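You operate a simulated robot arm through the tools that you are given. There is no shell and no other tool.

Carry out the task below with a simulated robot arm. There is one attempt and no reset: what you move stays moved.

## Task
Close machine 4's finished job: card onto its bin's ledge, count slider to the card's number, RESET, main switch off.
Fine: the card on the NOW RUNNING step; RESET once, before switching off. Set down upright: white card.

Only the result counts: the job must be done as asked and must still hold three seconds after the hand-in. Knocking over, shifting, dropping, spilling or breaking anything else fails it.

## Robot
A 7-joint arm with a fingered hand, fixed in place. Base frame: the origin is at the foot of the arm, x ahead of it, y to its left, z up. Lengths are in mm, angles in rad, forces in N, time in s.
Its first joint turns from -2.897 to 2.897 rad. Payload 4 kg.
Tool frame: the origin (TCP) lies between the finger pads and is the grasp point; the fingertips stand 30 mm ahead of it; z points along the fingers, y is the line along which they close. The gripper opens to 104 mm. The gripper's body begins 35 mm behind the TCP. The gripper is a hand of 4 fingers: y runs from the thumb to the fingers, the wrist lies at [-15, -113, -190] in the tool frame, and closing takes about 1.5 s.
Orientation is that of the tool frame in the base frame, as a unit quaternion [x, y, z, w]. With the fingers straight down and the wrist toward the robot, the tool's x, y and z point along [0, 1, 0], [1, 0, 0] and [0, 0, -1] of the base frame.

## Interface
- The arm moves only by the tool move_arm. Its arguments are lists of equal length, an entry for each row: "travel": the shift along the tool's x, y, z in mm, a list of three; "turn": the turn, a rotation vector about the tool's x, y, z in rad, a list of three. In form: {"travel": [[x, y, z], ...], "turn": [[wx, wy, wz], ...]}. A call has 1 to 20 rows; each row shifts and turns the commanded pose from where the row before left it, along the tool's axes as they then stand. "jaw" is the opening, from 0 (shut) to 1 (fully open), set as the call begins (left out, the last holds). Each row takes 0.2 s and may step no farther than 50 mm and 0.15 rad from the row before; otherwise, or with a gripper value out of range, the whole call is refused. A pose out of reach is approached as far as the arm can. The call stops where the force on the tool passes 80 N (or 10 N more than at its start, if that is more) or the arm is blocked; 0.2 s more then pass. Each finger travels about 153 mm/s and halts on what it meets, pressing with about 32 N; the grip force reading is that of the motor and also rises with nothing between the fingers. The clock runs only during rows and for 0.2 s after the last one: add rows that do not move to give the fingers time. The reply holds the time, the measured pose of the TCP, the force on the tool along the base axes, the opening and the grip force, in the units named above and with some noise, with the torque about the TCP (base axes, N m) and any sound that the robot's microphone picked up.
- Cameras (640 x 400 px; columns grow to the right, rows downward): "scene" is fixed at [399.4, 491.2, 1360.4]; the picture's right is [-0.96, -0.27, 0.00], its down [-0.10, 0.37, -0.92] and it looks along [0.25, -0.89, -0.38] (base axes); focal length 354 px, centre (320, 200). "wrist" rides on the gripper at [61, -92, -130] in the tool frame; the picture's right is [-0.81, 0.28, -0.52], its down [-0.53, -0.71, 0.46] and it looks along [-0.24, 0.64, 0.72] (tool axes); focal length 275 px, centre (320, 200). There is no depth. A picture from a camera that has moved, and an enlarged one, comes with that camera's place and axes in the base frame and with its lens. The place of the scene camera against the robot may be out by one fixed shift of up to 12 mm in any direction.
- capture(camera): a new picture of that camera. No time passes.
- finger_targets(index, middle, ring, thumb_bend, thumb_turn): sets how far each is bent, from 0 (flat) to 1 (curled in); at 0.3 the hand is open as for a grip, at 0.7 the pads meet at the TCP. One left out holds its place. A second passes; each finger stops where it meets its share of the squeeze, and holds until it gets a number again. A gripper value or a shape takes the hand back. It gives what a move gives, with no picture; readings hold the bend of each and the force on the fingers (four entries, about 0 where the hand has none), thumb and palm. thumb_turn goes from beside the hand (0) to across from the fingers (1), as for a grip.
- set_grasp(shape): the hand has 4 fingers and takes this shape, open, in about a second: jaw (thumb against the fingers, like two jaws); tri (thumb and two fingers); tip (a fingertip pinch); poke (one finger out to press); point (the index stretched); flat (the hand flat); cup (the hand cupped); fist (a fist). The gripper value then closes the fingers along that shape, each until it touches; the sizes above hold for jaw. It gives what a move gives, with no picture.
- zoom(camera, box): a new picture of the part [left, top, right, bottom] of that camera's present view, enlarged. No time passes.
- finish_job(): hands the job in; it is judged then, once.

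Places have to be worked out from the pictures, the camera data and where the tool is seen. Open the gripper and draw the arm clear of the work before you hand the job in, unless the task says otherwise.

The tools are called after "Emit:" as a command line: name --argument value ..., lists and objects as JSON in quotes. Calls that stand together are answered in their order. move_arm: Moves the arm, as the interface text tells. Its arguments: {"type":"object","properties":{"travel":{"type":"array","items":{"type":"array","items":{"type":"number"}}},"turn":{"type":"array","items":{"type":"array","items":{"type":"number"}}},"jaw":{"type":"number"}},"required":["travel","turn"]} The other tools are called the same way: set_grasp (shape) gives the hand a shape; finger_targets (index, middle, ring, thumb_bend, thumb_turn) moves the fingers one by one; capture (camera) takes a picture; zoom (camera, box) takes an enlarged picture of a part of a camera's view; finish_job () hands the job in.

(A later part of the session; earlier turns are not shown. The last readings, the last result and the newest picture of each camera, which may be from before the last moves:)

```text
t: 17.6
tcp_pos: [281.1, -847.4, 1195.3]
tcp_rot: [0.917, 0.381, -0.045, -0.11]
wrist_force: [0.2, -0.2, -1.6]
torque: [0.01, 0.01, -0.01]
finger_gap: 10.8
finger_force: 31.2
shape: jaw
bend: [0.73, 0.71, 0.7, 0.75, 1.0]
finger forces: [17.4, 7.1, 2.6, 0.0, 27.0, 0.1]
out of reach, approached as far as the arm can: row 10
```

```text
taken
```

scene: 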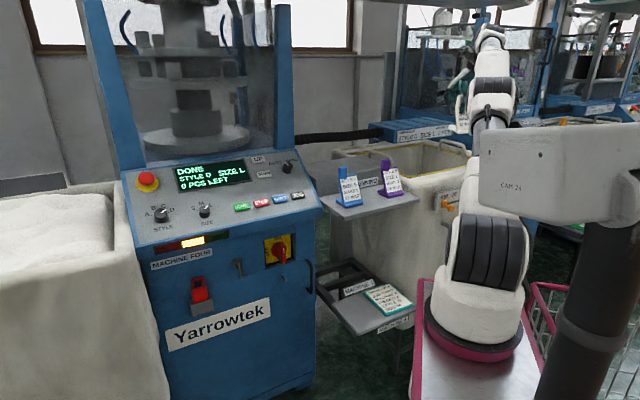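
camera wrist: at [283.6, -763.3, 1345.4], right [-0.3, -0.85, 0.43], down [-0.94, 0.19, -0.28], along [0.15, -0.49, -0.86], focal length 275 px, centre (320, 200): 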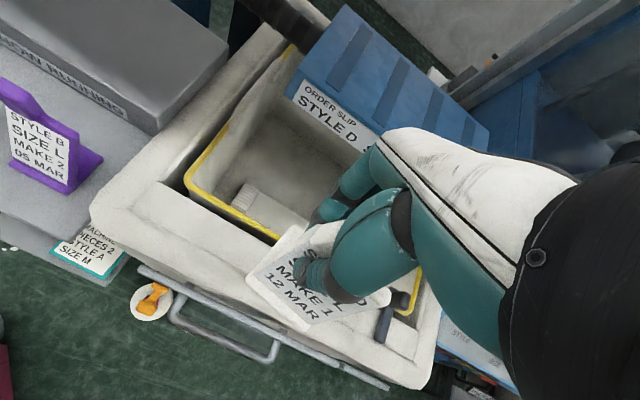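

Emit:
zoom --camera "wrist" --box '[80, 140, 320, 300]'

Emit:
zoom --camera "wrist" --box '[240, 220, 480, 400]'

```text
2.50 times, centred on (200, 220) of wrist
camera zoom: at [283.6, -763.3, 1345.4], right [-0.3, -0.85, 0.43], down [-0.94, 0.19, -0.28], along [0.15, -0.49, -0.86], focal length 688 px, centre (620, 150)
```

zoom: 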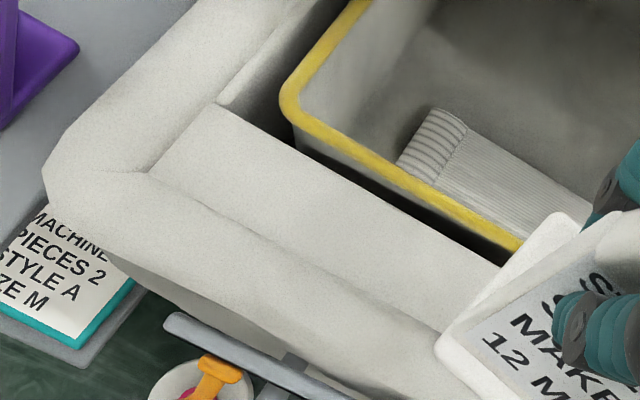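

```text
2.22 times, centred on (360, 310) of wrist
camera zoom: at [283.6, -763.3, 1345.4], right [-0.3, -0.85, 0.43], down [-0.94, 0.19, -0.28], along [0.15, -0.49, -0.86], focal length 612 px, centre (231, -44)
```

zoom: 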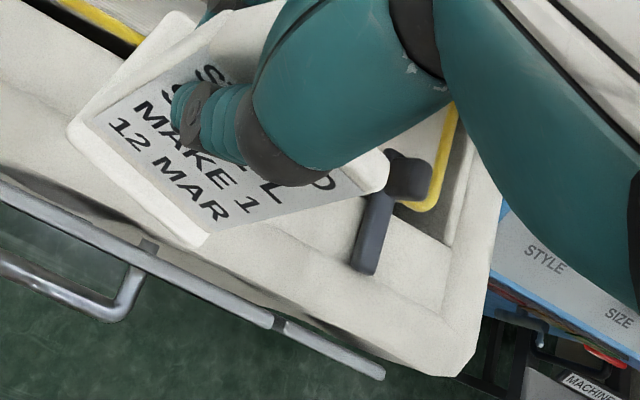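

The ledge is the flat strip between the front rim and the yellow trim. I estimate it as about 50 mm deep at m ≈ 793–842, measuring m along the row's depth axis. I want a closer, more oblique look before placing, so I'll move the hand forward of the bin and level it.

Emit:
move_arm --travel '[[-16.5, -20, 29.4], [-16.5, -20, 29.4], [-16.5, -20, 29.4], [-16.5, -20, 29.4], [0, 0, 0], [0, 0, 0], [0, 0, 0]]' --turn '[[0, 0, 0], [0, 0, 0], [0, 0, 0], [0, 0, 0], [-0.12, 0, 0], [-0.11, 0, 0], [0, 0, 0]]'

Emit:
capture --camera "wrist"

Emit:
zoom --camera "wrist" --box '[60, 120, 330, 290]'

Emit:
zoom --camera "wrist" --box '[220, 230, 420, 400]'

```text
t: 19.1
tcp_pos: [161.4, -819.6, 1100.3]
tcp_rot: [0.923, 0.384, 0.0, -0.005]
wrist_force: [-0.2, 0.2, -0.3]
torque: [0.02, 0.0, 0.03]
finger_gap: 10.8
finger_force: 32.5
shape: jaw
bend: [0.73, 0.71, 0.7, 0.75, 1.0]
finger forces: [17.9, 7.1, 2.3, 0.0, 27.1, 0.1]
```

```text
taken
camera wrist: at [139.0, -712.9, 1232.9], right [-0.37, -0.77, 0.51], down [-0.88, 0.13, -0.45], along [0.28, -0.62, -0.73], focal length 275 px, centre (320, 200)
```

wrist: 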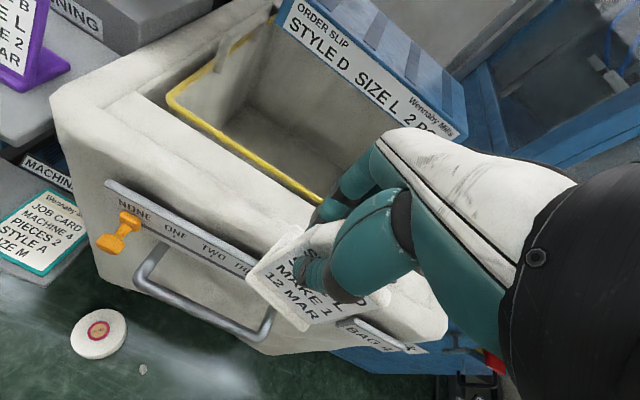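

```text
2.35 times, centred on (195, 205) of wrist
camera zoom: at [139.0, -712.9, 1232.9], right [-0.37, -0.77, 0.51], down [-0.88, 0.13, -0.45], along [0.28, -0.62, -0.73], focal length 648 px, centre (614, 188)
```

zoom: 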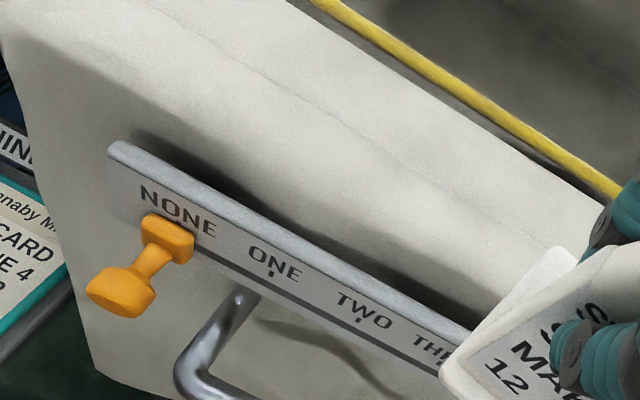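

```text
2.35 times, centred on (320, 315) of wrist
camera zoom: at [139.0, -712.9, 1232.9], right [-0.37, -0.77, 0.51], down [-0.88, 0.13, -0.45], along [0.28, -0.62, -0.73], focal length 648 px, centre (320, -71)
```

zoom: 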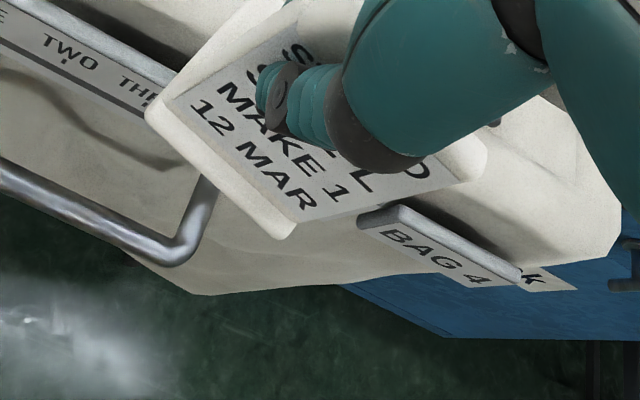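

Emit:
zoom --camera "wrist" --box '[50, 60, 330, 230]'

Emit:
zoom --camera "wrist" --box '[50, 60, 190, 160]'

Emit:
zoom --camera "scene" --box '[400, 140, 500, 220]'

```text
2.29 times, centred on (190, 145) of wrist
camera zoom: at [139.0, -712.9, 1232.9], right [-0.37, -0.77, 0.51], down [-0.88, 0.13, -0.45], along [0.28, -0.62, -0.73], focal length 629 px, centre (617, 326)
```

zoom: 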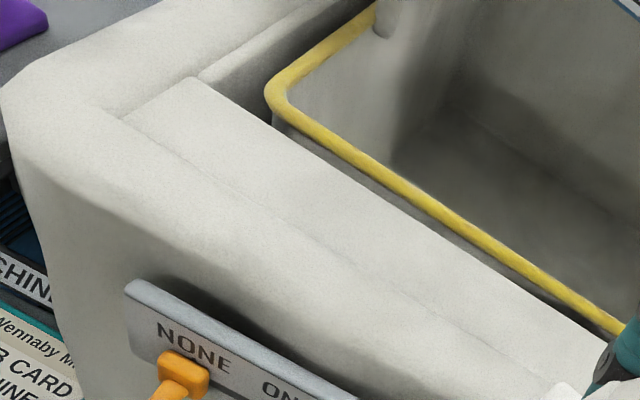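

```text
4.00 times, centred on (120, 110) of wrist
camera zoom: at [139.0, -712.9, 1232.9], right [-0.37, -0.77, 0.51], down [-0.88, 0.13, -0.45], along [0.28, -0.62, -0.73], focal length 1101 px, centre (1120, 560)
```

zoom: 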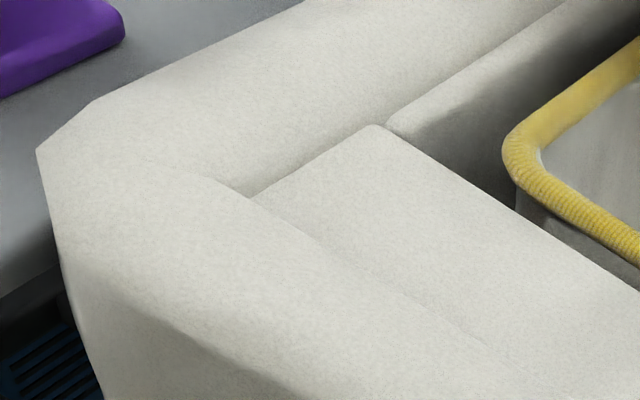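

```text
5.00 times, centred on (450, 180) of scene
camera zoom: at [399.4, 491.2, 1360.4], right [-0.96, -0.27, 0.0], down [-0.1, 0.37, -0.92], along [0.25, -0.89, -0.38], focal length 1771 px, centre (-330, 300)
```

zoom: 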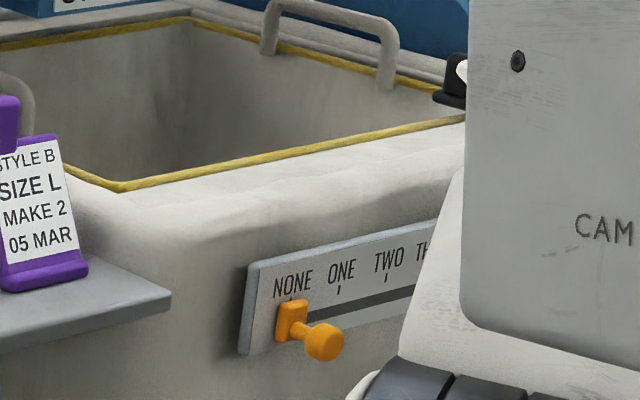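

The two wrist views agree closely: the ledge top is at z ≈ 941, with m from 795 to 841, and it's flush with the rim. The card is yawed about 12° in the grip, so I'll hover above the ledge, yaw the tool to compensate, and restore the tilt.

Emit:
move_arm --travel '[[0, 0, -20], [25, 33, 0], [25, 33, 0], [25, 33, 0], [25, 33, 0], [0, 0, 0], [0, 0, 0], [0, 0, 0], [0, 0, 0], [0, 0, 0]]' --turn '[[0, 0, 0], [0, 0, 0], [0, 0, 0], [0, 0, 0], [0, 0, 0], [0, 0, -0.11], [0, 0, -0.11], [0.12, 0, 0], [0.11, 0, 0], [0, 0, 0]]'

Emit:
capture --camera "wrist"

Emit:
zoom --camera "scene" --box '[390, 80, 510, 200]'

```text
t: 21.4
tcp_pos: [324.7, -842.5, 1117.5]
tcp_rot: [0.87, 0.479, -0.055, -0.107]
wrist_force: [1.0, -0.6, -1.0]
torque: [0.02, -0.03, 0.02]
finger_gap: 11.0
finger_force: 32.1
shape: jaw
bend: [0.72, 0.71, 0.7, 0.76, 1.0]
finger forces: [18.0, 7.2, 2.2, 0.0, 27.1, 0.0]
```

```text
taken
camera wrist: at [307.6, -759.5, 1268.9], right [-0.1, -0.9, 0.43], down [-0.96, -0.02, -0.28], along [0.26, -0.44, -0.86], focal length 275 px, centre (320, 200)
```

wrist: 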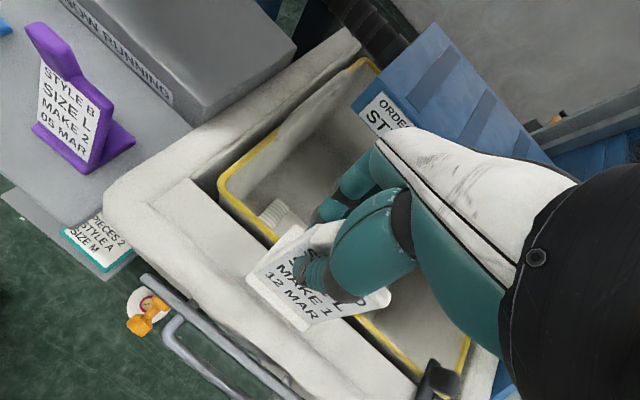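

```text
3.33 times, centred on (450, 140) of scene
camera zoom: at [399.4, 491.2, 1360.4], right [-0.96, -0.27, 0.0], down [-0.1, 0.37, -0.92], along [0.25, -0.89, -0.38], focal length 1180 px, centre (-113, 400)
```

zoom: 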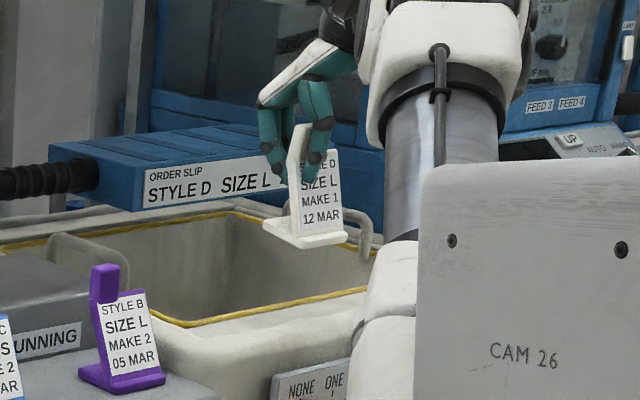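

The card lip now runs parallel to the ledge and looks level. I'll lower it to just above the ledge, then check.

Emit:
move_arm --travel '[[0, 8.3, 34], [0, 7, 29], [0, 0, 0]]' --turn '[[0, 0, 0], [0, 0, 0], [0, 0, 0]]'

Emit:
capture --camera "wrist"

Emit:
zoom --camera "scene" --box '[390, 100, 490, 200]'

Emit:
zoom --camera "wrist" --box '[180, 200, 420, 380]'

```text
t: 22.1
tcp_pos: [326.2, -841.6, 1052.4]
tcp_rot: [0.869, 0.479, -0.055, -0.105]
wrist_force: [0.5, 0.1, -0.2]
torque: [0.01, -0.03, 0.0]
finger_gap: 10.9
finger_force: 31.6
shape: jaw
bend: [0.72, 0.71, 0.7, 0.76, 1.0]
finger forces: [18.1, 7.2, 2.1, 0.0, 27.1, 0.0]
```

```text
taken
camera wrist: at [308.8, -760.1, 1203.1], right [-0.1, -0.9, 0.43], down [-0.96, -0.02, -0.28], along [0.26, -0.45, -0.86], focal length 275 px, centre (320, 200)
```

wrist: 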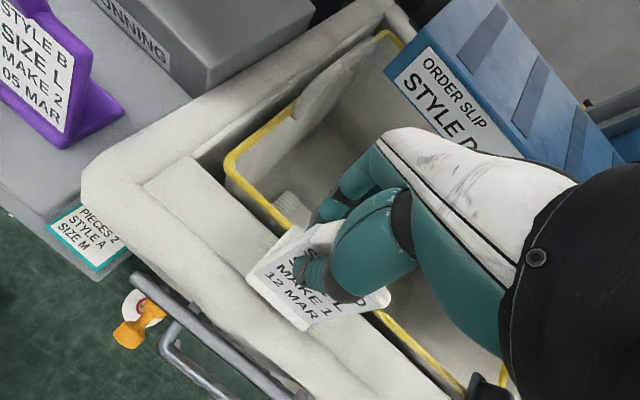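

```text
4.00 times, centred on (440, 150) of scene
camera zoom: at [399.4, 491.2, 1360.4], right [-0.96, -0.27, 0.0], down [-0.1, 0.37, -0.92], along [0.25, -0.89, -0.38], focal length 1417 px, centre (-160, 400)
```

zoom: 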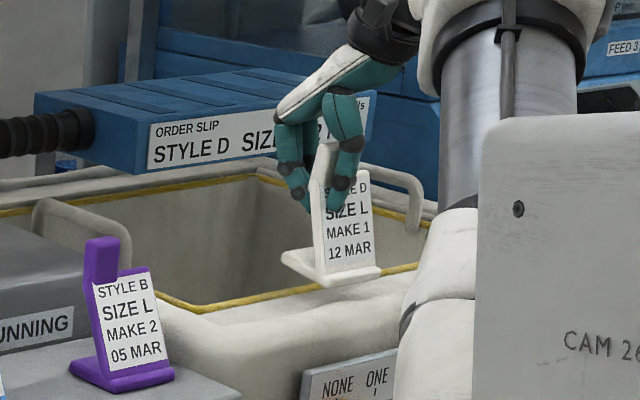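

```text
2.22 times, centred on (300, 290) of wrist
camera zoom: at [308.8, -760.1, 1203.1], right [-0.1, -0.9, 0.43], down [-0.96, -0.02, -0.28], along [0.26, -0.45, -0.86], focal length 612 px, centre (364, 0)
```

zoom: 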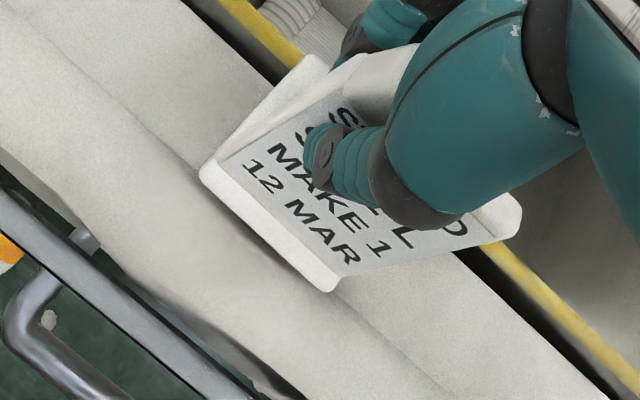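

Lip is about level with the ledge's front crease and parallel. I'll lower in small steps until contact shows up in the force reading.

Emit:
move_arm --travel '[[0, 1.2, 4.9], [0, 1.2, 4.9], [0, 0, 0]]' --turn '[[0, 0, 0], [0, 0, 0], [0, 0, 0]]'

Emit:
zoom --camera "scene" --box '[410, 120, 480, 190]'

```text
t: 22.9
tcp_pos: [324.6, -842.0, 1042.7]
tcp_rot: [0.869, 0.48, -0.055, -0.106]
wrist_force: [0.3, -0.3, -0.6]
torque: [0.02, -0.02, 0.01]
finger_gap: 11.0
finger_force: 32.7
shape: jaw
bend: [0.72, 0.71, 0.7, 0.76, 1.0]
finger forces: [18.1, 7.2, 2.0, 0.0, 27.1, 0.0]
```

```text
5.71 times, centred on (445, 155) of scene
camera zoom: at [399.4, 491.2, 1360.4], right [-0.96, -0.27, 0.0], down [-0.1, 0.37, -0.92], along [0.25, -0.89, -0.38], focal length 2024 px, centre (-394, 457)
```

zoom: 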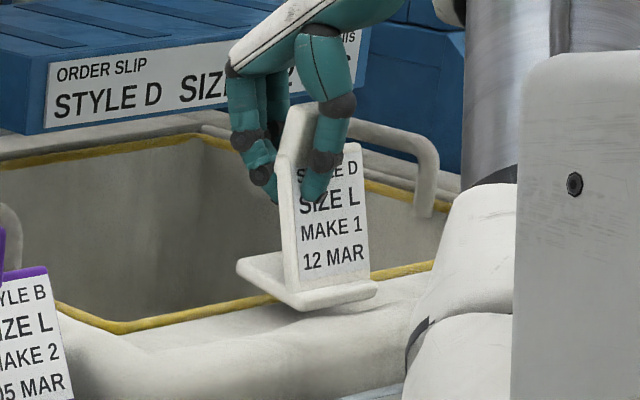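

No contact yet. In the scene view the back of the base seems a few degrees high, so I'll add a little tilt, with a matching shift back, and re-check.

Emit:
move_arm --travel '[[0, 6, 0], [0, 0, 0]]' --turn '[[0.08, 0, 0], [0, 0, 0]]'

Emit:
zoom --camera "scene" --box '[425, 130, 465, 180]'

Emit:
zoom --camera "wrist" --box '[180, 200, 420, 380]'

```text
t: 23.6
tcp_pos: [329.8, -846.4, 1041.9]
tcp_rot: [0.865, 0.477, -0.075, -0.14]
wrist_force: [-1.0, 0.9, -0.5]
torque: [0.03, -0.02, 0.01]
finger_gap: 10.8
finger_force: 32.6
shape: jaw
bend: [0.72, 0.71, 0.7, 0.76, 1.0]
finger forces: [18.1, 7.2, 2.0, 0.0, 27.1, 0.1]
```

```text
8.00 times, centred on (445, 155) of scene
camera zoom: at [399.4, 491.2, 1360.4], right [-0.96, -0.27, 0.0], down [-0.1, 0.37, -0.92], along [0.25, -0.89, -0.38], focal length 2833 px, centre (-680, 560)
```

zoom: 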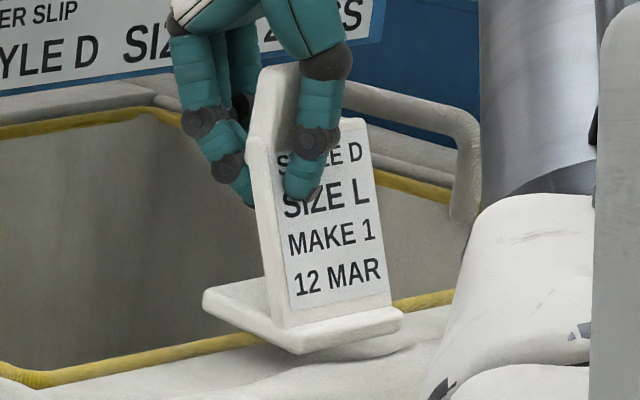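

```text
2.22 times, centred on (300, 290) of wrist
camera zoom: at [323.0, -769.9, 1196.9], right [-0.08, -0.91, 0.4], down [-0.98, -0.01, -0.21], along [0.2, -0.41, -0.89], focal length 612 px, centre (364, 0)
```

zoom: 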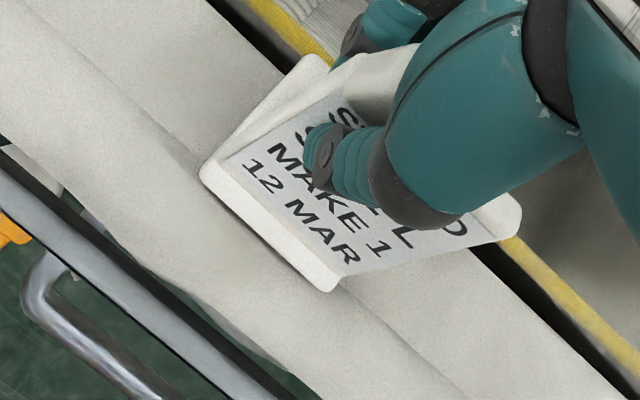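

I'll compare against the purple card, which is known to stand level, at the same zoom.

Emit:
zoom --camera "scene" --box '[370, 150, 410, 200]'

Emit:
zoom --camera "scene" --box '[330, 160, 370, 210]'

```text
8.00 times, centred on (390, 175) of scene
camera zoom: at [399.4, 491.2, 1360.4], right [-0.96, -0.27, 0.0], down [-0.1, 0.37, -0.92], along [0.25, -0.89, -0.38], focal length 2833 px, centre (-240, 400)
```

zoom: 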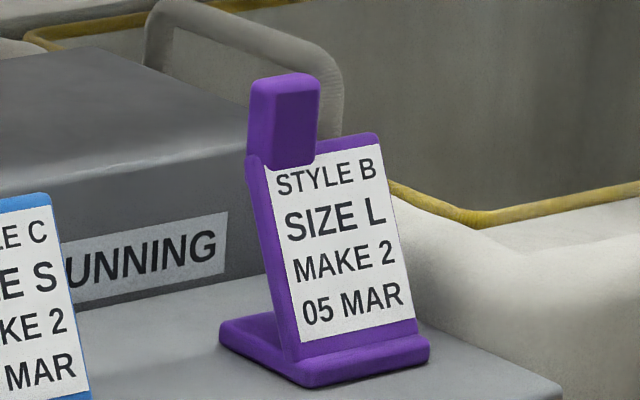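

```text
8.00 times, centred on (350, 185) of scene
camera zoom: at [399.4, 491.2, 1360.4], right [-0.96, -0.27, 0.0], down [-0.1, 0.37, -0.92], along [0.25, -0.89, -0.38], focal length 2833 px, centre (80, 320)
```

zoom: 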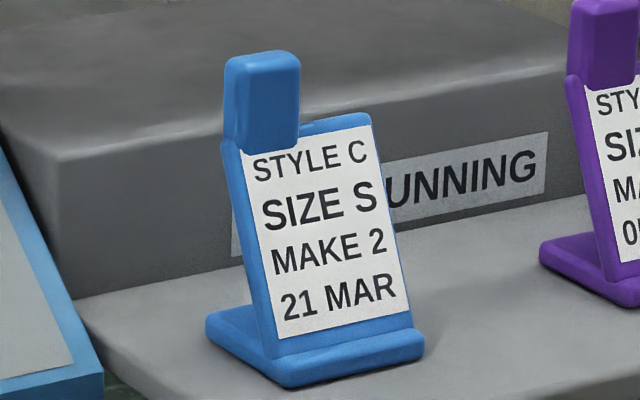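

The purple card gives a no-bias reference, so the white card's base back is still about 0.1 rad high. I'll tilt another 0.1 rad with the matching shift.

Emit:
move_arm --travel '[[0, 9, 0], [0, 0, 0]]' --turn '[[0.1, 0, 0], [0, 0, 0]]'

Emit:
zoom --camera "scene" --box '[425, 130, 465, 180]'

Emit:
capture --camera "wrist"

```text
t: 24.1
tcp_pos: [337.7, -850.1, 1039.6]
tcp_rot: [0.857, 0.472, -0.098, -0.183]
wrist_force: [0.2, -0.1, 0.1]
torque: [0.03, -0.04, -0.01]
finger_gap: 11.1
finger_force: 31.7
shape: jaw
bend: [0.72, 0.71, 0.7, 0.76, 1.0]
finger forces: [18.2, 7.1, 2.1, 0.0, 27.1, 0.0]
```

```text
8.00 times, centred on (445, 155) of scene
camera zoom: at [399.4, 491.2, 1360.4], right [-0.96, -0.27, 0.0], down [-0.1, 0.37, -0.92], along [0.25, -0.89, -0.38], focal length 2833 px, centre (-680, 560)
```

zoom: 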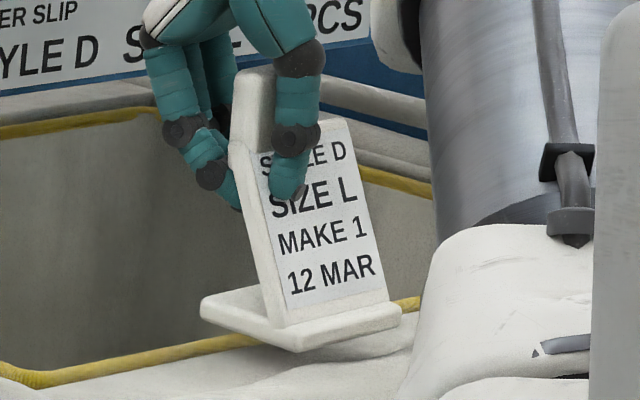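

```text
taken
camera wrist: at [343.7, -783.1, 1197.7], right [-0.04, -0.93, 0.36], down [-0.99, 0.0, -0.13], along [0.12, -0.36, -0.93], focal length 275 px, centre (320, 200)
```

wrist: 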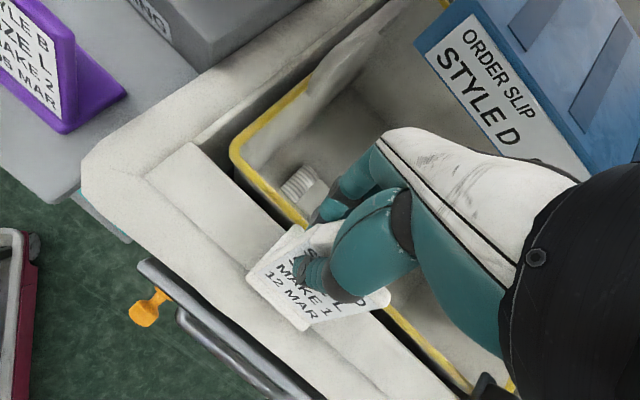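

Base and plate now read level to within about 0.05 rad. I'll keep lowering in small increments.

Emit:
move_arm --travel '[[0, 2, 4.6], [0, 2, 4.6], [0, 0, 0]]' --turn '[[0, 0, 0], [0, 0, 0], [0, 0, 0]]'

Emit:
zoom --camera "scene" --box '[425, 130, 465, 180]'

Emit:
zoom --camera "wrist" --box '[180, 200, 420, 380]'

```text
t: 24.9
tcp_pos: [338.4, -849.4, 1029.5]
tcp_rot: [0.856, 0.473, -0.098, -0.184]
wrist_force: [-0.3, 0.7, -0.3]
torque: [-0.01, -0.03, -0.02]
finger_gap: 11.0
finger_force: 32.0
shape: jaw
bend: [0.72, 0.71, 0.7, 0.76, 1.0]
finger forces: [18.3, 7.2, 2.1, 0.0, 27.2, 0.1]
```

```text
8.00 times, centred on (445, 155) of scene
camera zoom: at [399.4, 491.2, 1360.4], right [-0.96, -0.27, 0.0], down [-0.1, 0.37, -0.92], along [0.25, -0.89, -0.38], focal length 2833 px, centre (-680, 560)
```

zoom: 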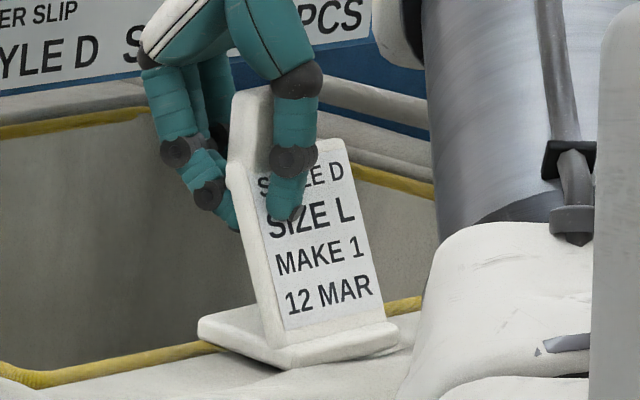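

```text
2.22 times, centred on (300, 290) of wrist
camera zoom: at [343.5, -782.3, 1188.1], right [-0.04, -0.93, 0.36], down [-0.99, 0.0, -0.13], along [0.12, -0.36, -0.93], focal length 612 px, centre (364, 0)
```

zoom: 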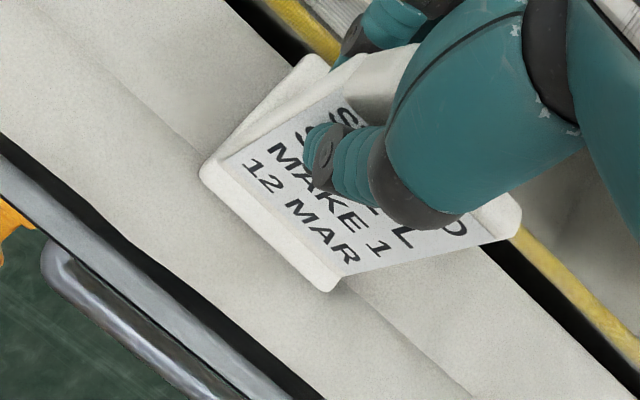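

The base is nearly on the ledge, and the lip runs along the front crease. I'll continue in finer steps.

Emit:
move_arm --travel '[[0, 1, 2.3], [0, 0, 0]]' --turn '[[0, 0, 0], [0, 0, 0]]'

Emit:
move_arm --travel '[[0, 1, 2.3], [0, 0, 0]]' --turn '[[0, 0, 0], [0, 0, 0]]'

```text
t: 25.6
tcp_pos: [336.4, -851.4, 1026.0]
tcp_rot: [0.856, 0.473, -0.098, -0.183]
wrist_force: [0.6, 0.3, -0.6]
torque: [0.0, -0.01, 0.02]
finger_gap: 10.7
finger_force: 32.1
shape: jaw
bend: [0.72, 0.71, 0.7, 0.76, 1.0]
finger forces: [18.2, 7.1, 2.1, 0.0, 27.2, 0.0]
```

```text
t: 26.1
tcp_pos: [337.2, -849.3, 1025.2]
tcp_rot: [0.857, 0.472, -0.098, -0.182]
wrist_force: [-0.2, 0.6, 4.6]
torque: [0.01, -0.04, 0.02]
finger_gap: 10.6
finger_force: 31.6
shape: jaw
bend: [0.72, 0.71, 0.7, 0.76, 1.0]
finger forces: [17.4, 7.2, 2.0, 0.0, 29.3, 0.0]
```

There's contact now: 4.6 N upward at z ≈ 1024. I'll check the pictures before seating it.

Emit:
zoom --camera "scene" --box '[425, 130, 465, 180]'

Emit:
zoom --camera "wrist" --box '[180, 200, 420, 380]'

```text
8.00 times, centred on (445, 155) of scene
camera zoom: at [399.4, 491.2, 1360.4], right [-0.96, -0.27, 0.0], down [-0.1, 0.37, -0.92], along [0.25, -0.89, -0.38], focal length 2833 px, centre (-680, 560)
```

zoom: 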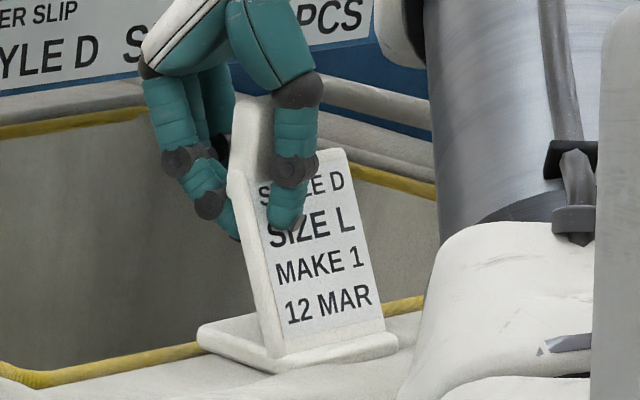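

```text
2.22 times, centred on (300, 290) of wrist
camera zoom: at [342.7, -782.2, 1183.5], right [-0.04, -0.93, 0.36], down [-0.99, 0.0, -0.13], along [0.12, -0.36, -0.93], focal length 612 px, centre (364, 0)
```

zoom: 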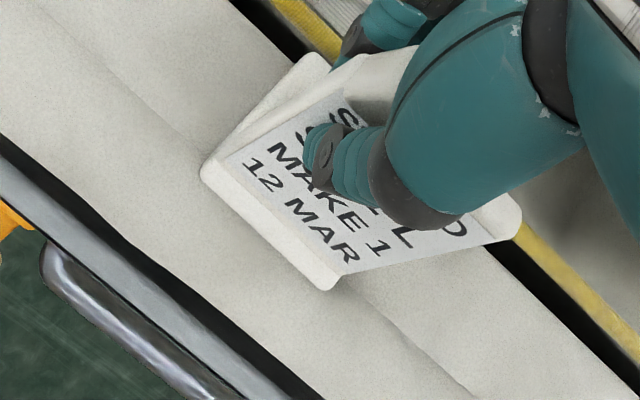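

The base is seated across the ledge. I'll press 1 mm more, then open the jaw a little to release.

Emit:
move_arm --travel '[[0, 0.5, 1.1], [0, 0, 0]]' --turn '[[0, 0, 0], [0, 0, 0]]'

Emit:
move_arm --travel '[[0, 0, 0], [0, 0, 0], [0, 0, 0]]' --turn '[[0, 0, 0], [0, 0, 0], [0, 0, 0]]' --jaw 0.3

Emit:
zoom --camera "scene" --box '[425, 130, 465, 180]'

Emit:
zoom --camera "wrist" --box '[180, 200, 420, 380]'

```text
t: 26.8
tcp_pos: [336.3, -850.2, 1023.8]
tcp_rot: [0.856, 0.473, -0.098, -0.182]
wrist_force: [-1.0, -0.4, 12.7]
torque: [0.11, 0.06, 0.01]
finger_gap: 10.9
finger_force: 31.9
shape: jaw
bend: [0.73, 0.71, 0.7, 0.76, 1.0]
finger forces: [16.9, 7.3, 2.0, 0.1, 32.6, 0.1]
```

```text
t: 27.6
tcp_pos: [337.1, -850.0, 1022.6]
tcp_rot: [0.856, 0.474, -0.098, -0.183]
wrist_force: [0.3, -0.4, -0.4]
torque: [-0.02, 0.01, 0.0]
finger_gap: 31.0
finger_force: 0.0
shape: jaw
bend: [0.74, 0.54, 0.51, 0.74, 1.0]
finger forces: [0.0, 0.0, 0.0, 0.0, 0.0, 0.0]
```

```text
8.00 times, centred on (445, 155) of scene
camera zoom: at [399.4, 491.2, 1360.4], right [-0.96, -0.27, 0.0], down [-0.1, 0.37, -0.92], along [0.25, -0.89, -0.38], focal length 2833 px, centre (-680, 560)
```

zoom: 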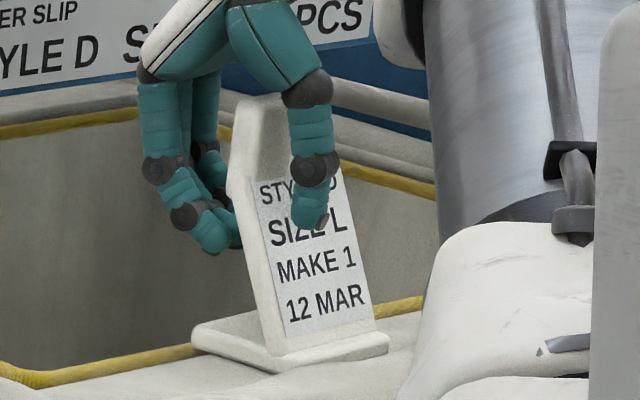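

```text
2.22 times, centred on (300, 290) of wrist
camera zoom: at [343.0, -782.4, 1181.2], right [-0.04, -0.93, 0.36], down [-0.99, 0.0, -0.13], along [0.12, -0.36, -0.93], focal length 612 px, centre (364, 0)
```

zoom: 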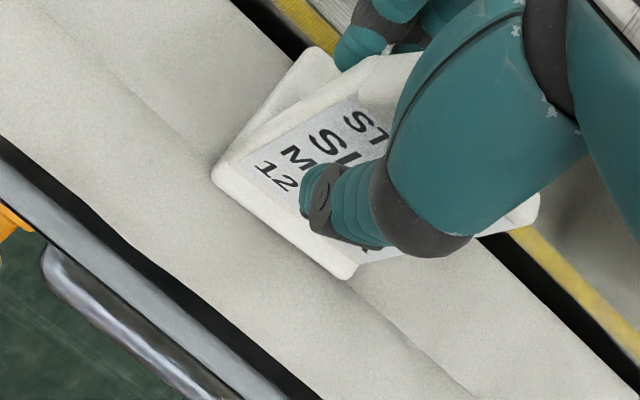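

The card is standing free on the ledge. I'll open wider, then check that no finger is catching before I lift away.

Emit:
move_arm --travel '[[0, 0, 0], [0, 0, 0], [0, 0, 0], [0, 0, 0]]' --turn '[[0, 0, 0], [0, 0, 0], [0, 0, 0], [0, 0, 0]]' --jaw 0.75

Emit:
capture --camera "wrist"

Emit:
zoom --camera "scene" --box '[425, 130, 465, 180]'

```text
t: 28.6
tcp_pos: [336.0, -848.3, 1022.8]
tcp_rot: [0.856, 0.473, -0.098, -0.183]
wrist_force: [0.4, -0.9, 0.2]
torque: [0.03, -0.04, 0.02]
finger_gap: 77.8
finger_force: 0.1
shape: jaw
bend: [0.27, 0.36, 0.33, 0.54, 0.99]
finger forces: [0.1, 0.0, 0.0, 0.1, 0.0, 0.1]
```

```text
taken
camera wrist: at [342.9, -782.4, 1181.6], right [-0.04, -0.93, 0.36], down [-0.99, 0.0, -0.13], along [0.12, -0.36, -0.93], focal length 275 px, centre (320, 200)
```

wrist: 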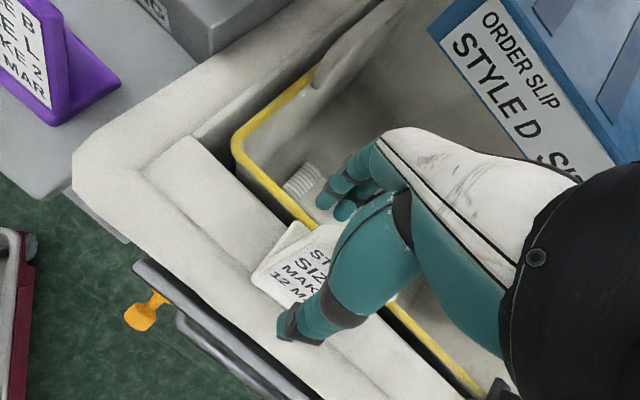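

```text
8.00 times, centred on (445, 155) of scene
camera zoom: at [399.4, 491.2, 1360.4], right [-0.96, -0.27, 0.0], down [-0.1, 0.37, -0.92], along [0.25, -0.89, -0.38], focal length 2833 px, centre (-680, 560)
```

zoom: 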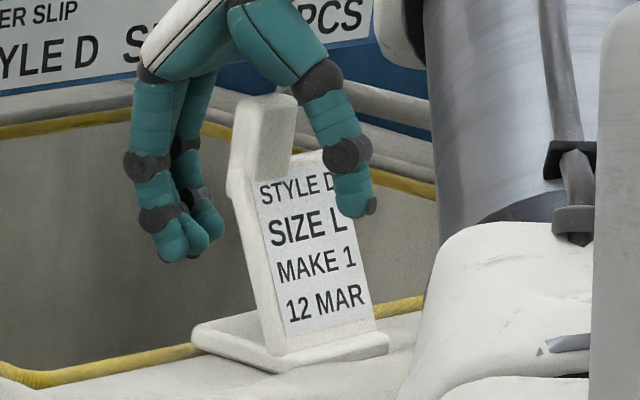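

All fingers are clear of the card. I'll lift straight up above it.

Emit:
move_arm --travel '[[0, -8, -18], [0, -12, -27], [0, -16, -36], [0, -16, -36], [0, -16, -36], [0, 0, 0]]' --turn '[[0, 0, 0], [0, 0, 0], [0, 0, 0], [0, 0, 0], [0, 0, 0], [0, 0, 0]]'

Emit:
capture --camera "wrist"

Emit:
zoom --camera "scene" --box '[400, 110, 480, 190]'

```text
t: 29.9
tcp_pos: [337.9, -818.3, 1177.5]
tcp_rot: [0.856, 0.473, -0.098, -0.184]
wrist_force: [-0.2, 0.7, 0.1]
torque: [0.01, -0.01, -0.02]
finger_gap: 77.9
finger_force: 0.1
shape: jaw
bend: [0.27, 0.36, 0.33, 0.54, 0.99]
finger forces: [0.1, 0.1, 0.1, 0.0, 0.0, 0.0]
out of reach, approached as far as the arm can: row 4, 5
```

```text
taken
camera wrist: at [344.9, -750.6, 1335.5], right [-0.04, -0.93, 0.36], down [-0.99, 0.0, -0.13], along [0.12, -0.36, -0.93], focal length 275 px, centre (320, 200)
```

wrist: 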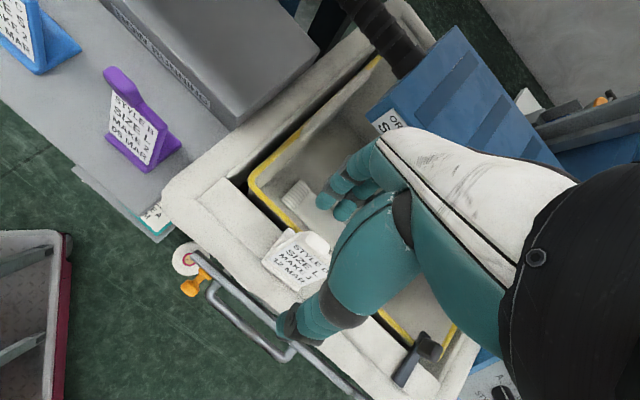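

```text
5.00 times, centred on (440, 150) of scene
camera zoom: at [399.4, 491.2, 1360.4], right [-0.96, -0.27, 0.0], down [-0.1, 0.37, -0.92], along [0.25, -0.89, -0.38], focal length 1771 px, centre (-280, 450)
```

zoom: 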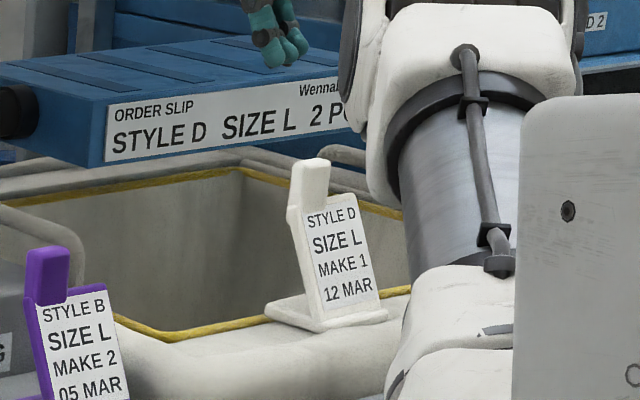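

Emit:
zoom --camera "wrist" --box '[160, 160, 400, 320]'

```text
2.50 times, centred on (280, 240) of wrist
camera zoom: at [344.9, -750.6, 1335.5], right [-0.04, -0.93, 0.36], down [-0.99, 0.0, -0.13], along [0.12, -0.36, -0.93], focal length 688 px, centre (420, 100)
```

zoom: 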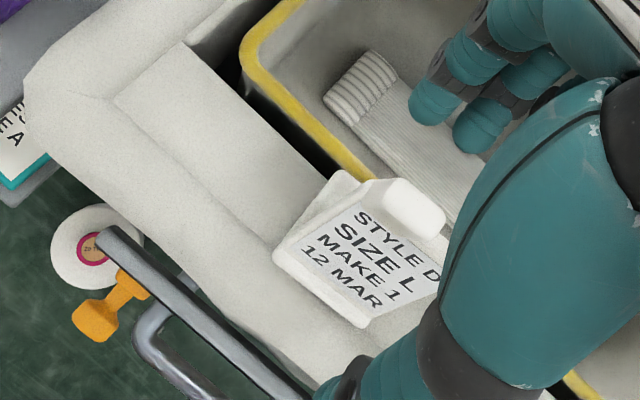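

The card stands well on BAG 4's ledge. The slider knob triangulates to about [272, -716, 867], and the ONE tick is about 50 mm further along the row. I'll level the hand, square its yaw, and take the poke shape after backing away.

Emit:
move_arm --travel '[[0, -30, 0], [0, -30, 0], [0, -30, 0], [0, -30, 0], [0, -30, 0], [0, 0, 0]]' --turn '[[-0.14, 0, 0], [-0.14, 0, 0], [-0.14, 0, 0], [0, 0, 0.11], [0, 0, 0.11], [0, 0, 0]]'

Emit:
set_grasp --shape "poke"

Emit:
capture --camera "wrist"

Emit:
capture --camera "scene"

```text
t: 31.4
tcp_pos: [205.2, -839.4, 1259.8]
tcp_rot: [0.924, 0.383, 0.004, -0.001]
wrist_force: [-0.3, 0.0, -0.9]
torque: [0.01, 0.0, -0.04]
finger_gap: 77.8
finger_force: 0.1
shape: jaw
bend: [0.27, 0.36, 0.33, 0.54, 0.99]
finger forces: [0.1, 0.0, 0.0, 0.0, 0.1, 0.0]
out of reach, approached as far as the arm can: row 1, 2, 3, 4, 5
```

```text
t: 32.2
tcp_pos: [203.7, -839.2, 1260.0]
tcp_rot: [0.923, 0.384, 0.003, -0.002]
wrist_force: [-0.4, -0.1, 0.0]
torque: [-0.01, 0.0, 0.02]
finger_gap: 0.0
finger_force: 0.1
shape: poke
bend: [0.7, 0.7, 0.99, 1.0, 1.0]
finger forces: [0.0, 0.0, 0.0, 0.1, 0.0, 0.1]
```

```text
taken
camera wrist: at [182.7, -731.7, 1392.5], right [-0.38, -0.77, 0.51], down [-0.88, 0.13, -0.46], along [0.29, -0.62, -0.73], focal length 275 px, centre (320, 200)
```

wrist: 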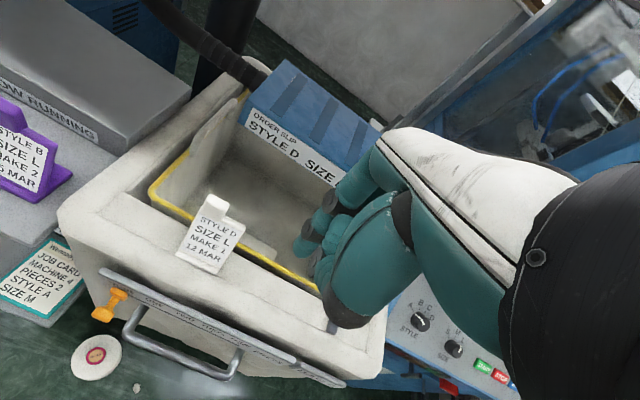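

```text
taken
```

scene: 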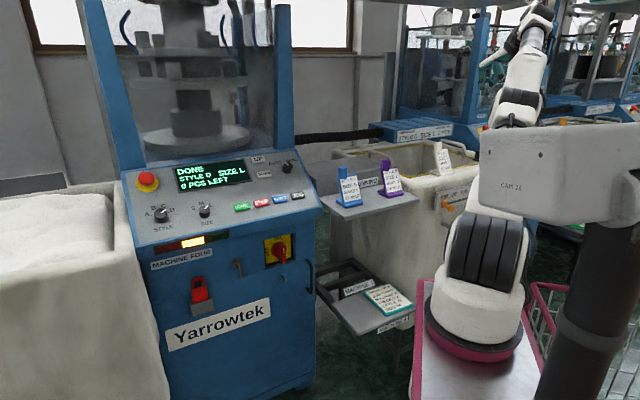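

Emit:
zoom --camera "wrist" --box '[280, 160, 440, 340]'

Emit:
set_grasp --shape "point"

Emit:
zoom --camera "wrist" --box '[280, 160, 440, 340]'

```text
2.22 times, centred on (360, 250) of wrist
camera zoom: at [182.7, -731.7, 1392.5], right [-0.38, -0.77, 0.51], down [-0.88, 0.13, -0.46], along [0.29, -0.62, -0.73], focal length 612 px, centre (231, 89)
```

zoom: 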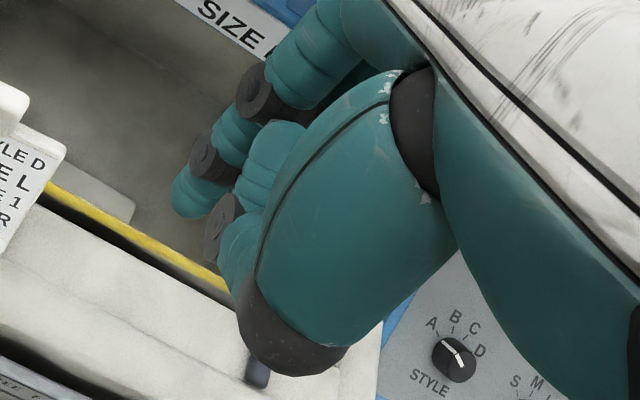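

```text
t: 33.1
tcp_pos: [205.9, -838.9, 1259.8]
tcp_rot: [0.923, 0.384, 0.003, -0.001]
wrist_force: [-0.2, 0.2, 0.5]
torque: [-0.01, -0.01, 0.0]
finger_gap: 0.1
finger_force: 0.1
shape: point
bend: [0.2, 1.0, 1.0, 0.98, 0.88]
finger forces: [0.0, 0.0, 0.0, 0.0, 0.0, 0.0]
```

```text
2.22 times, centred on (360, 250) of wrist
camera zoom: at [182.7, -731.7, 1392.5], right [-0.38, -0.77, 0.51], down [-0.88, 0.13, -0.46], along [0.29, -0.62, -0.73], focal length 612 px, centre (231, 89)
```

zoom: 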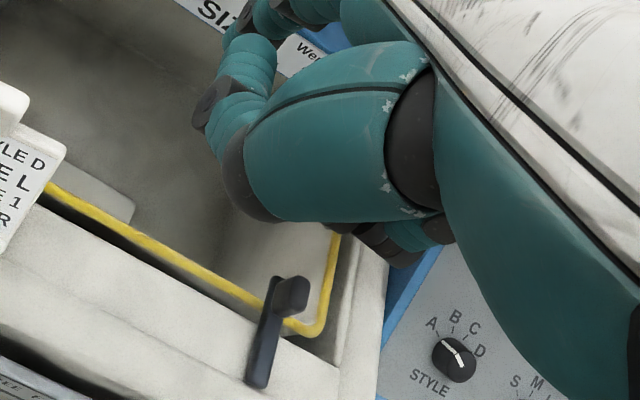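

I'll go back to the poke shape and work out where its fingertip lies relative to the TCP, using both cameras.

Emit:
set_grasp --shape "poke"

Emit:
finger_targets --index 0.7 --middle 1.0 --ring 1.0 --thumb_bend 1.0

Emit:
zoom --camera "wrist" --box '[280, 160, 440, 340]'

Emit:
zoom --camera "scene" --box '[450, 0, 590, 130]'

```text
t: 34.0
tcp_pos: [205.8, -839.4, 1259.7]
tcp_rot: [0.923, 0.385, 0.003, -0.001]
wrist_force: [-0.6, 0.1, -0.6]
torque: [0.02, -0.01, 0.02]
finger_gap: 0.1
finger_force: 0.0
shape: poke
bend: [0.7, 0.7, 0.99, 1.0, 1.0]
finger forces: [0.0, 0.1, 0.0, 0.0, 0.0, 0.0]
```

```text
t: 35.0
tcp_pos: [205.5, -839.7, 1259.4]
tcp_rot: [0.923, 0.385, 0.003, -0.002]
wrist_force: [-0.4, -0.5, -0.3]
torque: [0.0, 0.0, 0.0]
finger_gap: 22.2
finger_force: 0.0
shape: fingers
bend: [0.36, 1.0, 1.0, 1.0, 1.0]
finger forces: [0.0, 0.0, 0.0, 0.0, 0.1, 0.0]
```

```text
2.22 times, centred on (360, 250) of wrist
camera zoom: at [182.7, -731.7, 1392.5], right [-0.38, -0.77, 0.51], down [-0.88, 0.13, -0.46], along [0.29, -0.62, -0.73], focal length 612 px, centre (231, 89)
```

zoom: 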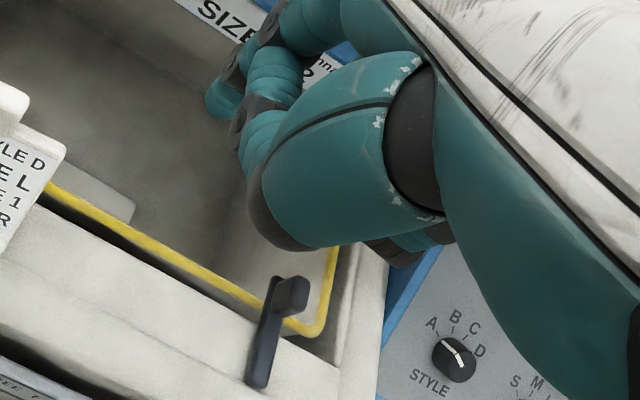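

```text
3.08 times, centred on (520, 65) of scene
camera zoom: at [399.4, 491.2, 1360.4], right [-0.96, -0.27, 0.0], down [-0.1, 0.37, -0.92], along [0.25, -0.89, -0.38], focal length 1090 px, centre (-295, 615)
```

zoom: 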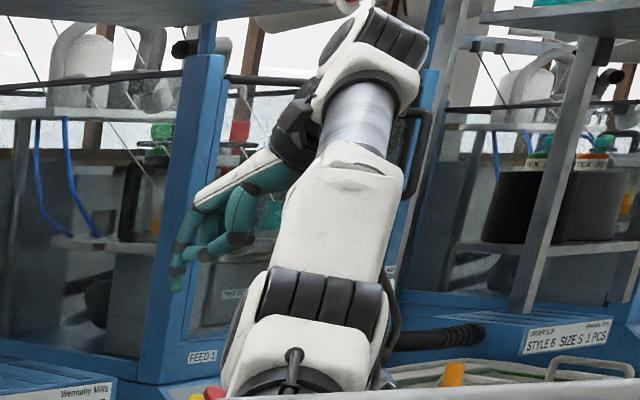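

The fingertip location is unclear from here. I'll move the hand to open space in front of the scene camera to see the poke finger properly.

Emit:
move_arm --travel '[[38, -18.3, 15.5], [38, -18.3, 15.5], [38, -18.3, 15.5], [38, -18.3, 15.5], [38, -18.3, 15.5], [38, -18.3, 15.5], [38, -18.3, 15.5], [38, -18.3, 15.5], [38, -18.3, 15.5], [0, 0, 0]]' --turn '[[0, 0, 0], [0, 0, 0], [0, 0, 0], [0, 0, 0], [0, 0, 0], [0, 0, 0], [0, 0, 0], [0, 0, 0], [0, 0, 0], [0, 0, 0]]'

Emit:
zoom --camera "scene" --box '[380, 80, 500, 200]'

Emit:
set_grasp --shape "poke"

Emit:
zoom --camera "scene" --box '[380, 80, 500, 200]'

Emit:
zoom --camera "wrist" --box '[260, 140, 440, 340]'

```text
t: 37.2
tcp_pos: [231.8, -822.0, 1295.8]
tcp_rot: [0.924, 0.384, 0.003, -0.001]
wrist_force: [0.0, 0.2, 0.1]
torque: [0.01, -0.02, 0.03]
finger_gap: 21.6
finger_force: 0.0
shape: fingers
bend: [0.37, 1.0, 1.0, 0.99, 1.0]
finger forces: [0.0, 0.1, 0.0, 0.0, 0.0, 0.0]
out of reach, approached as far as the arm can: row 1, 2, 3, 4, 5, 6, 7, 8, 9
```

```text
3.33 times, centred on (440, 140) of scene
camera zoom: at [399.4, 491.2, 1360.4], right [-0.96, -0.27, 0.0], down [-0.1, 0.37, -0.92], along [0.25, -0.89, -0.38], focal length 1180 px, centre (-80, 400)
```

zoom: 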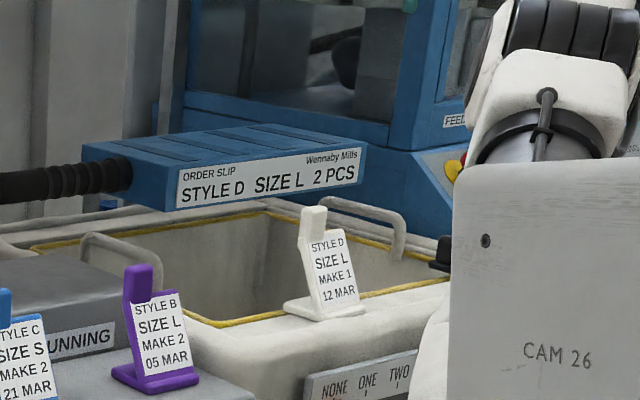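

```text
t: 38.1
tcp_pos: [232.6, -822.1, 1296.7]
tcp_rot: [0.923, 0.384, 0.003, -0.002]
wrist_force: [-0.3, -0.2, 0.5]
torque: [0.01, 0.01, 0.02]
finger_gap: 0.0
finger_force: 0.1
shape: poke
bend: [0.7, 0.7, 0.99, 1.0, 1.0]
finger forces: [0.0, 0.0, 0.0, 0.0, 0.0, 0.0]
```

```text
3.33 times, centred on (440, 140) of scene
camera zoom: at [399.4, 491.2, 1360.4], right [-0.96, -0.27, 0.0], down [-0.1, 0.37, -0.92], along [0.25, -0.89, -0.38], focal length 1180 px, centre (-80, 400)
```

zoom: 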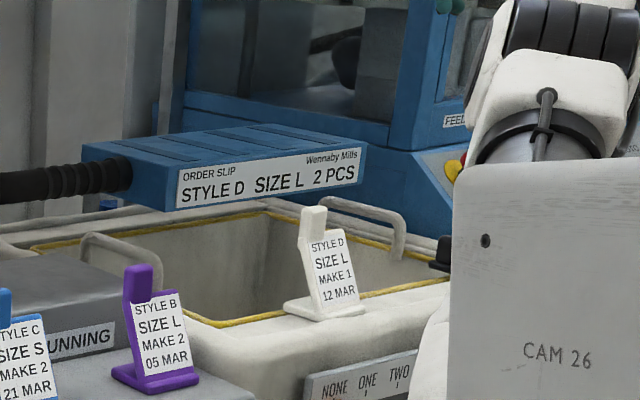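

```text
2.00 times, centred on (350, 240) of wrist
camera zoom: at [210.4, -714.0, 1429.1], right [-0.38, -0.77, 0.51], down [-0.88, 0.13, -0.46], along [0.29, -0.62, -0.73], focal length 551 px, centre (260, 120)
```

zoom: 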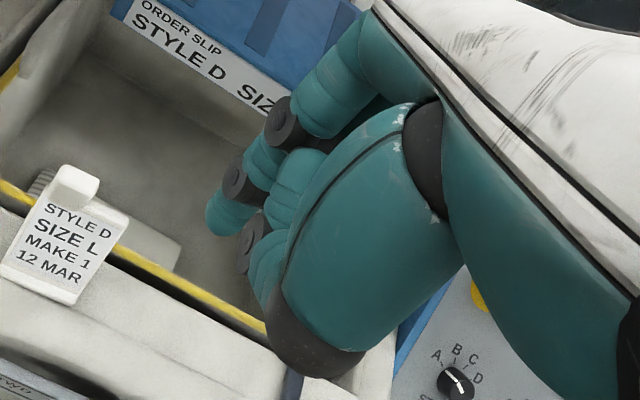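

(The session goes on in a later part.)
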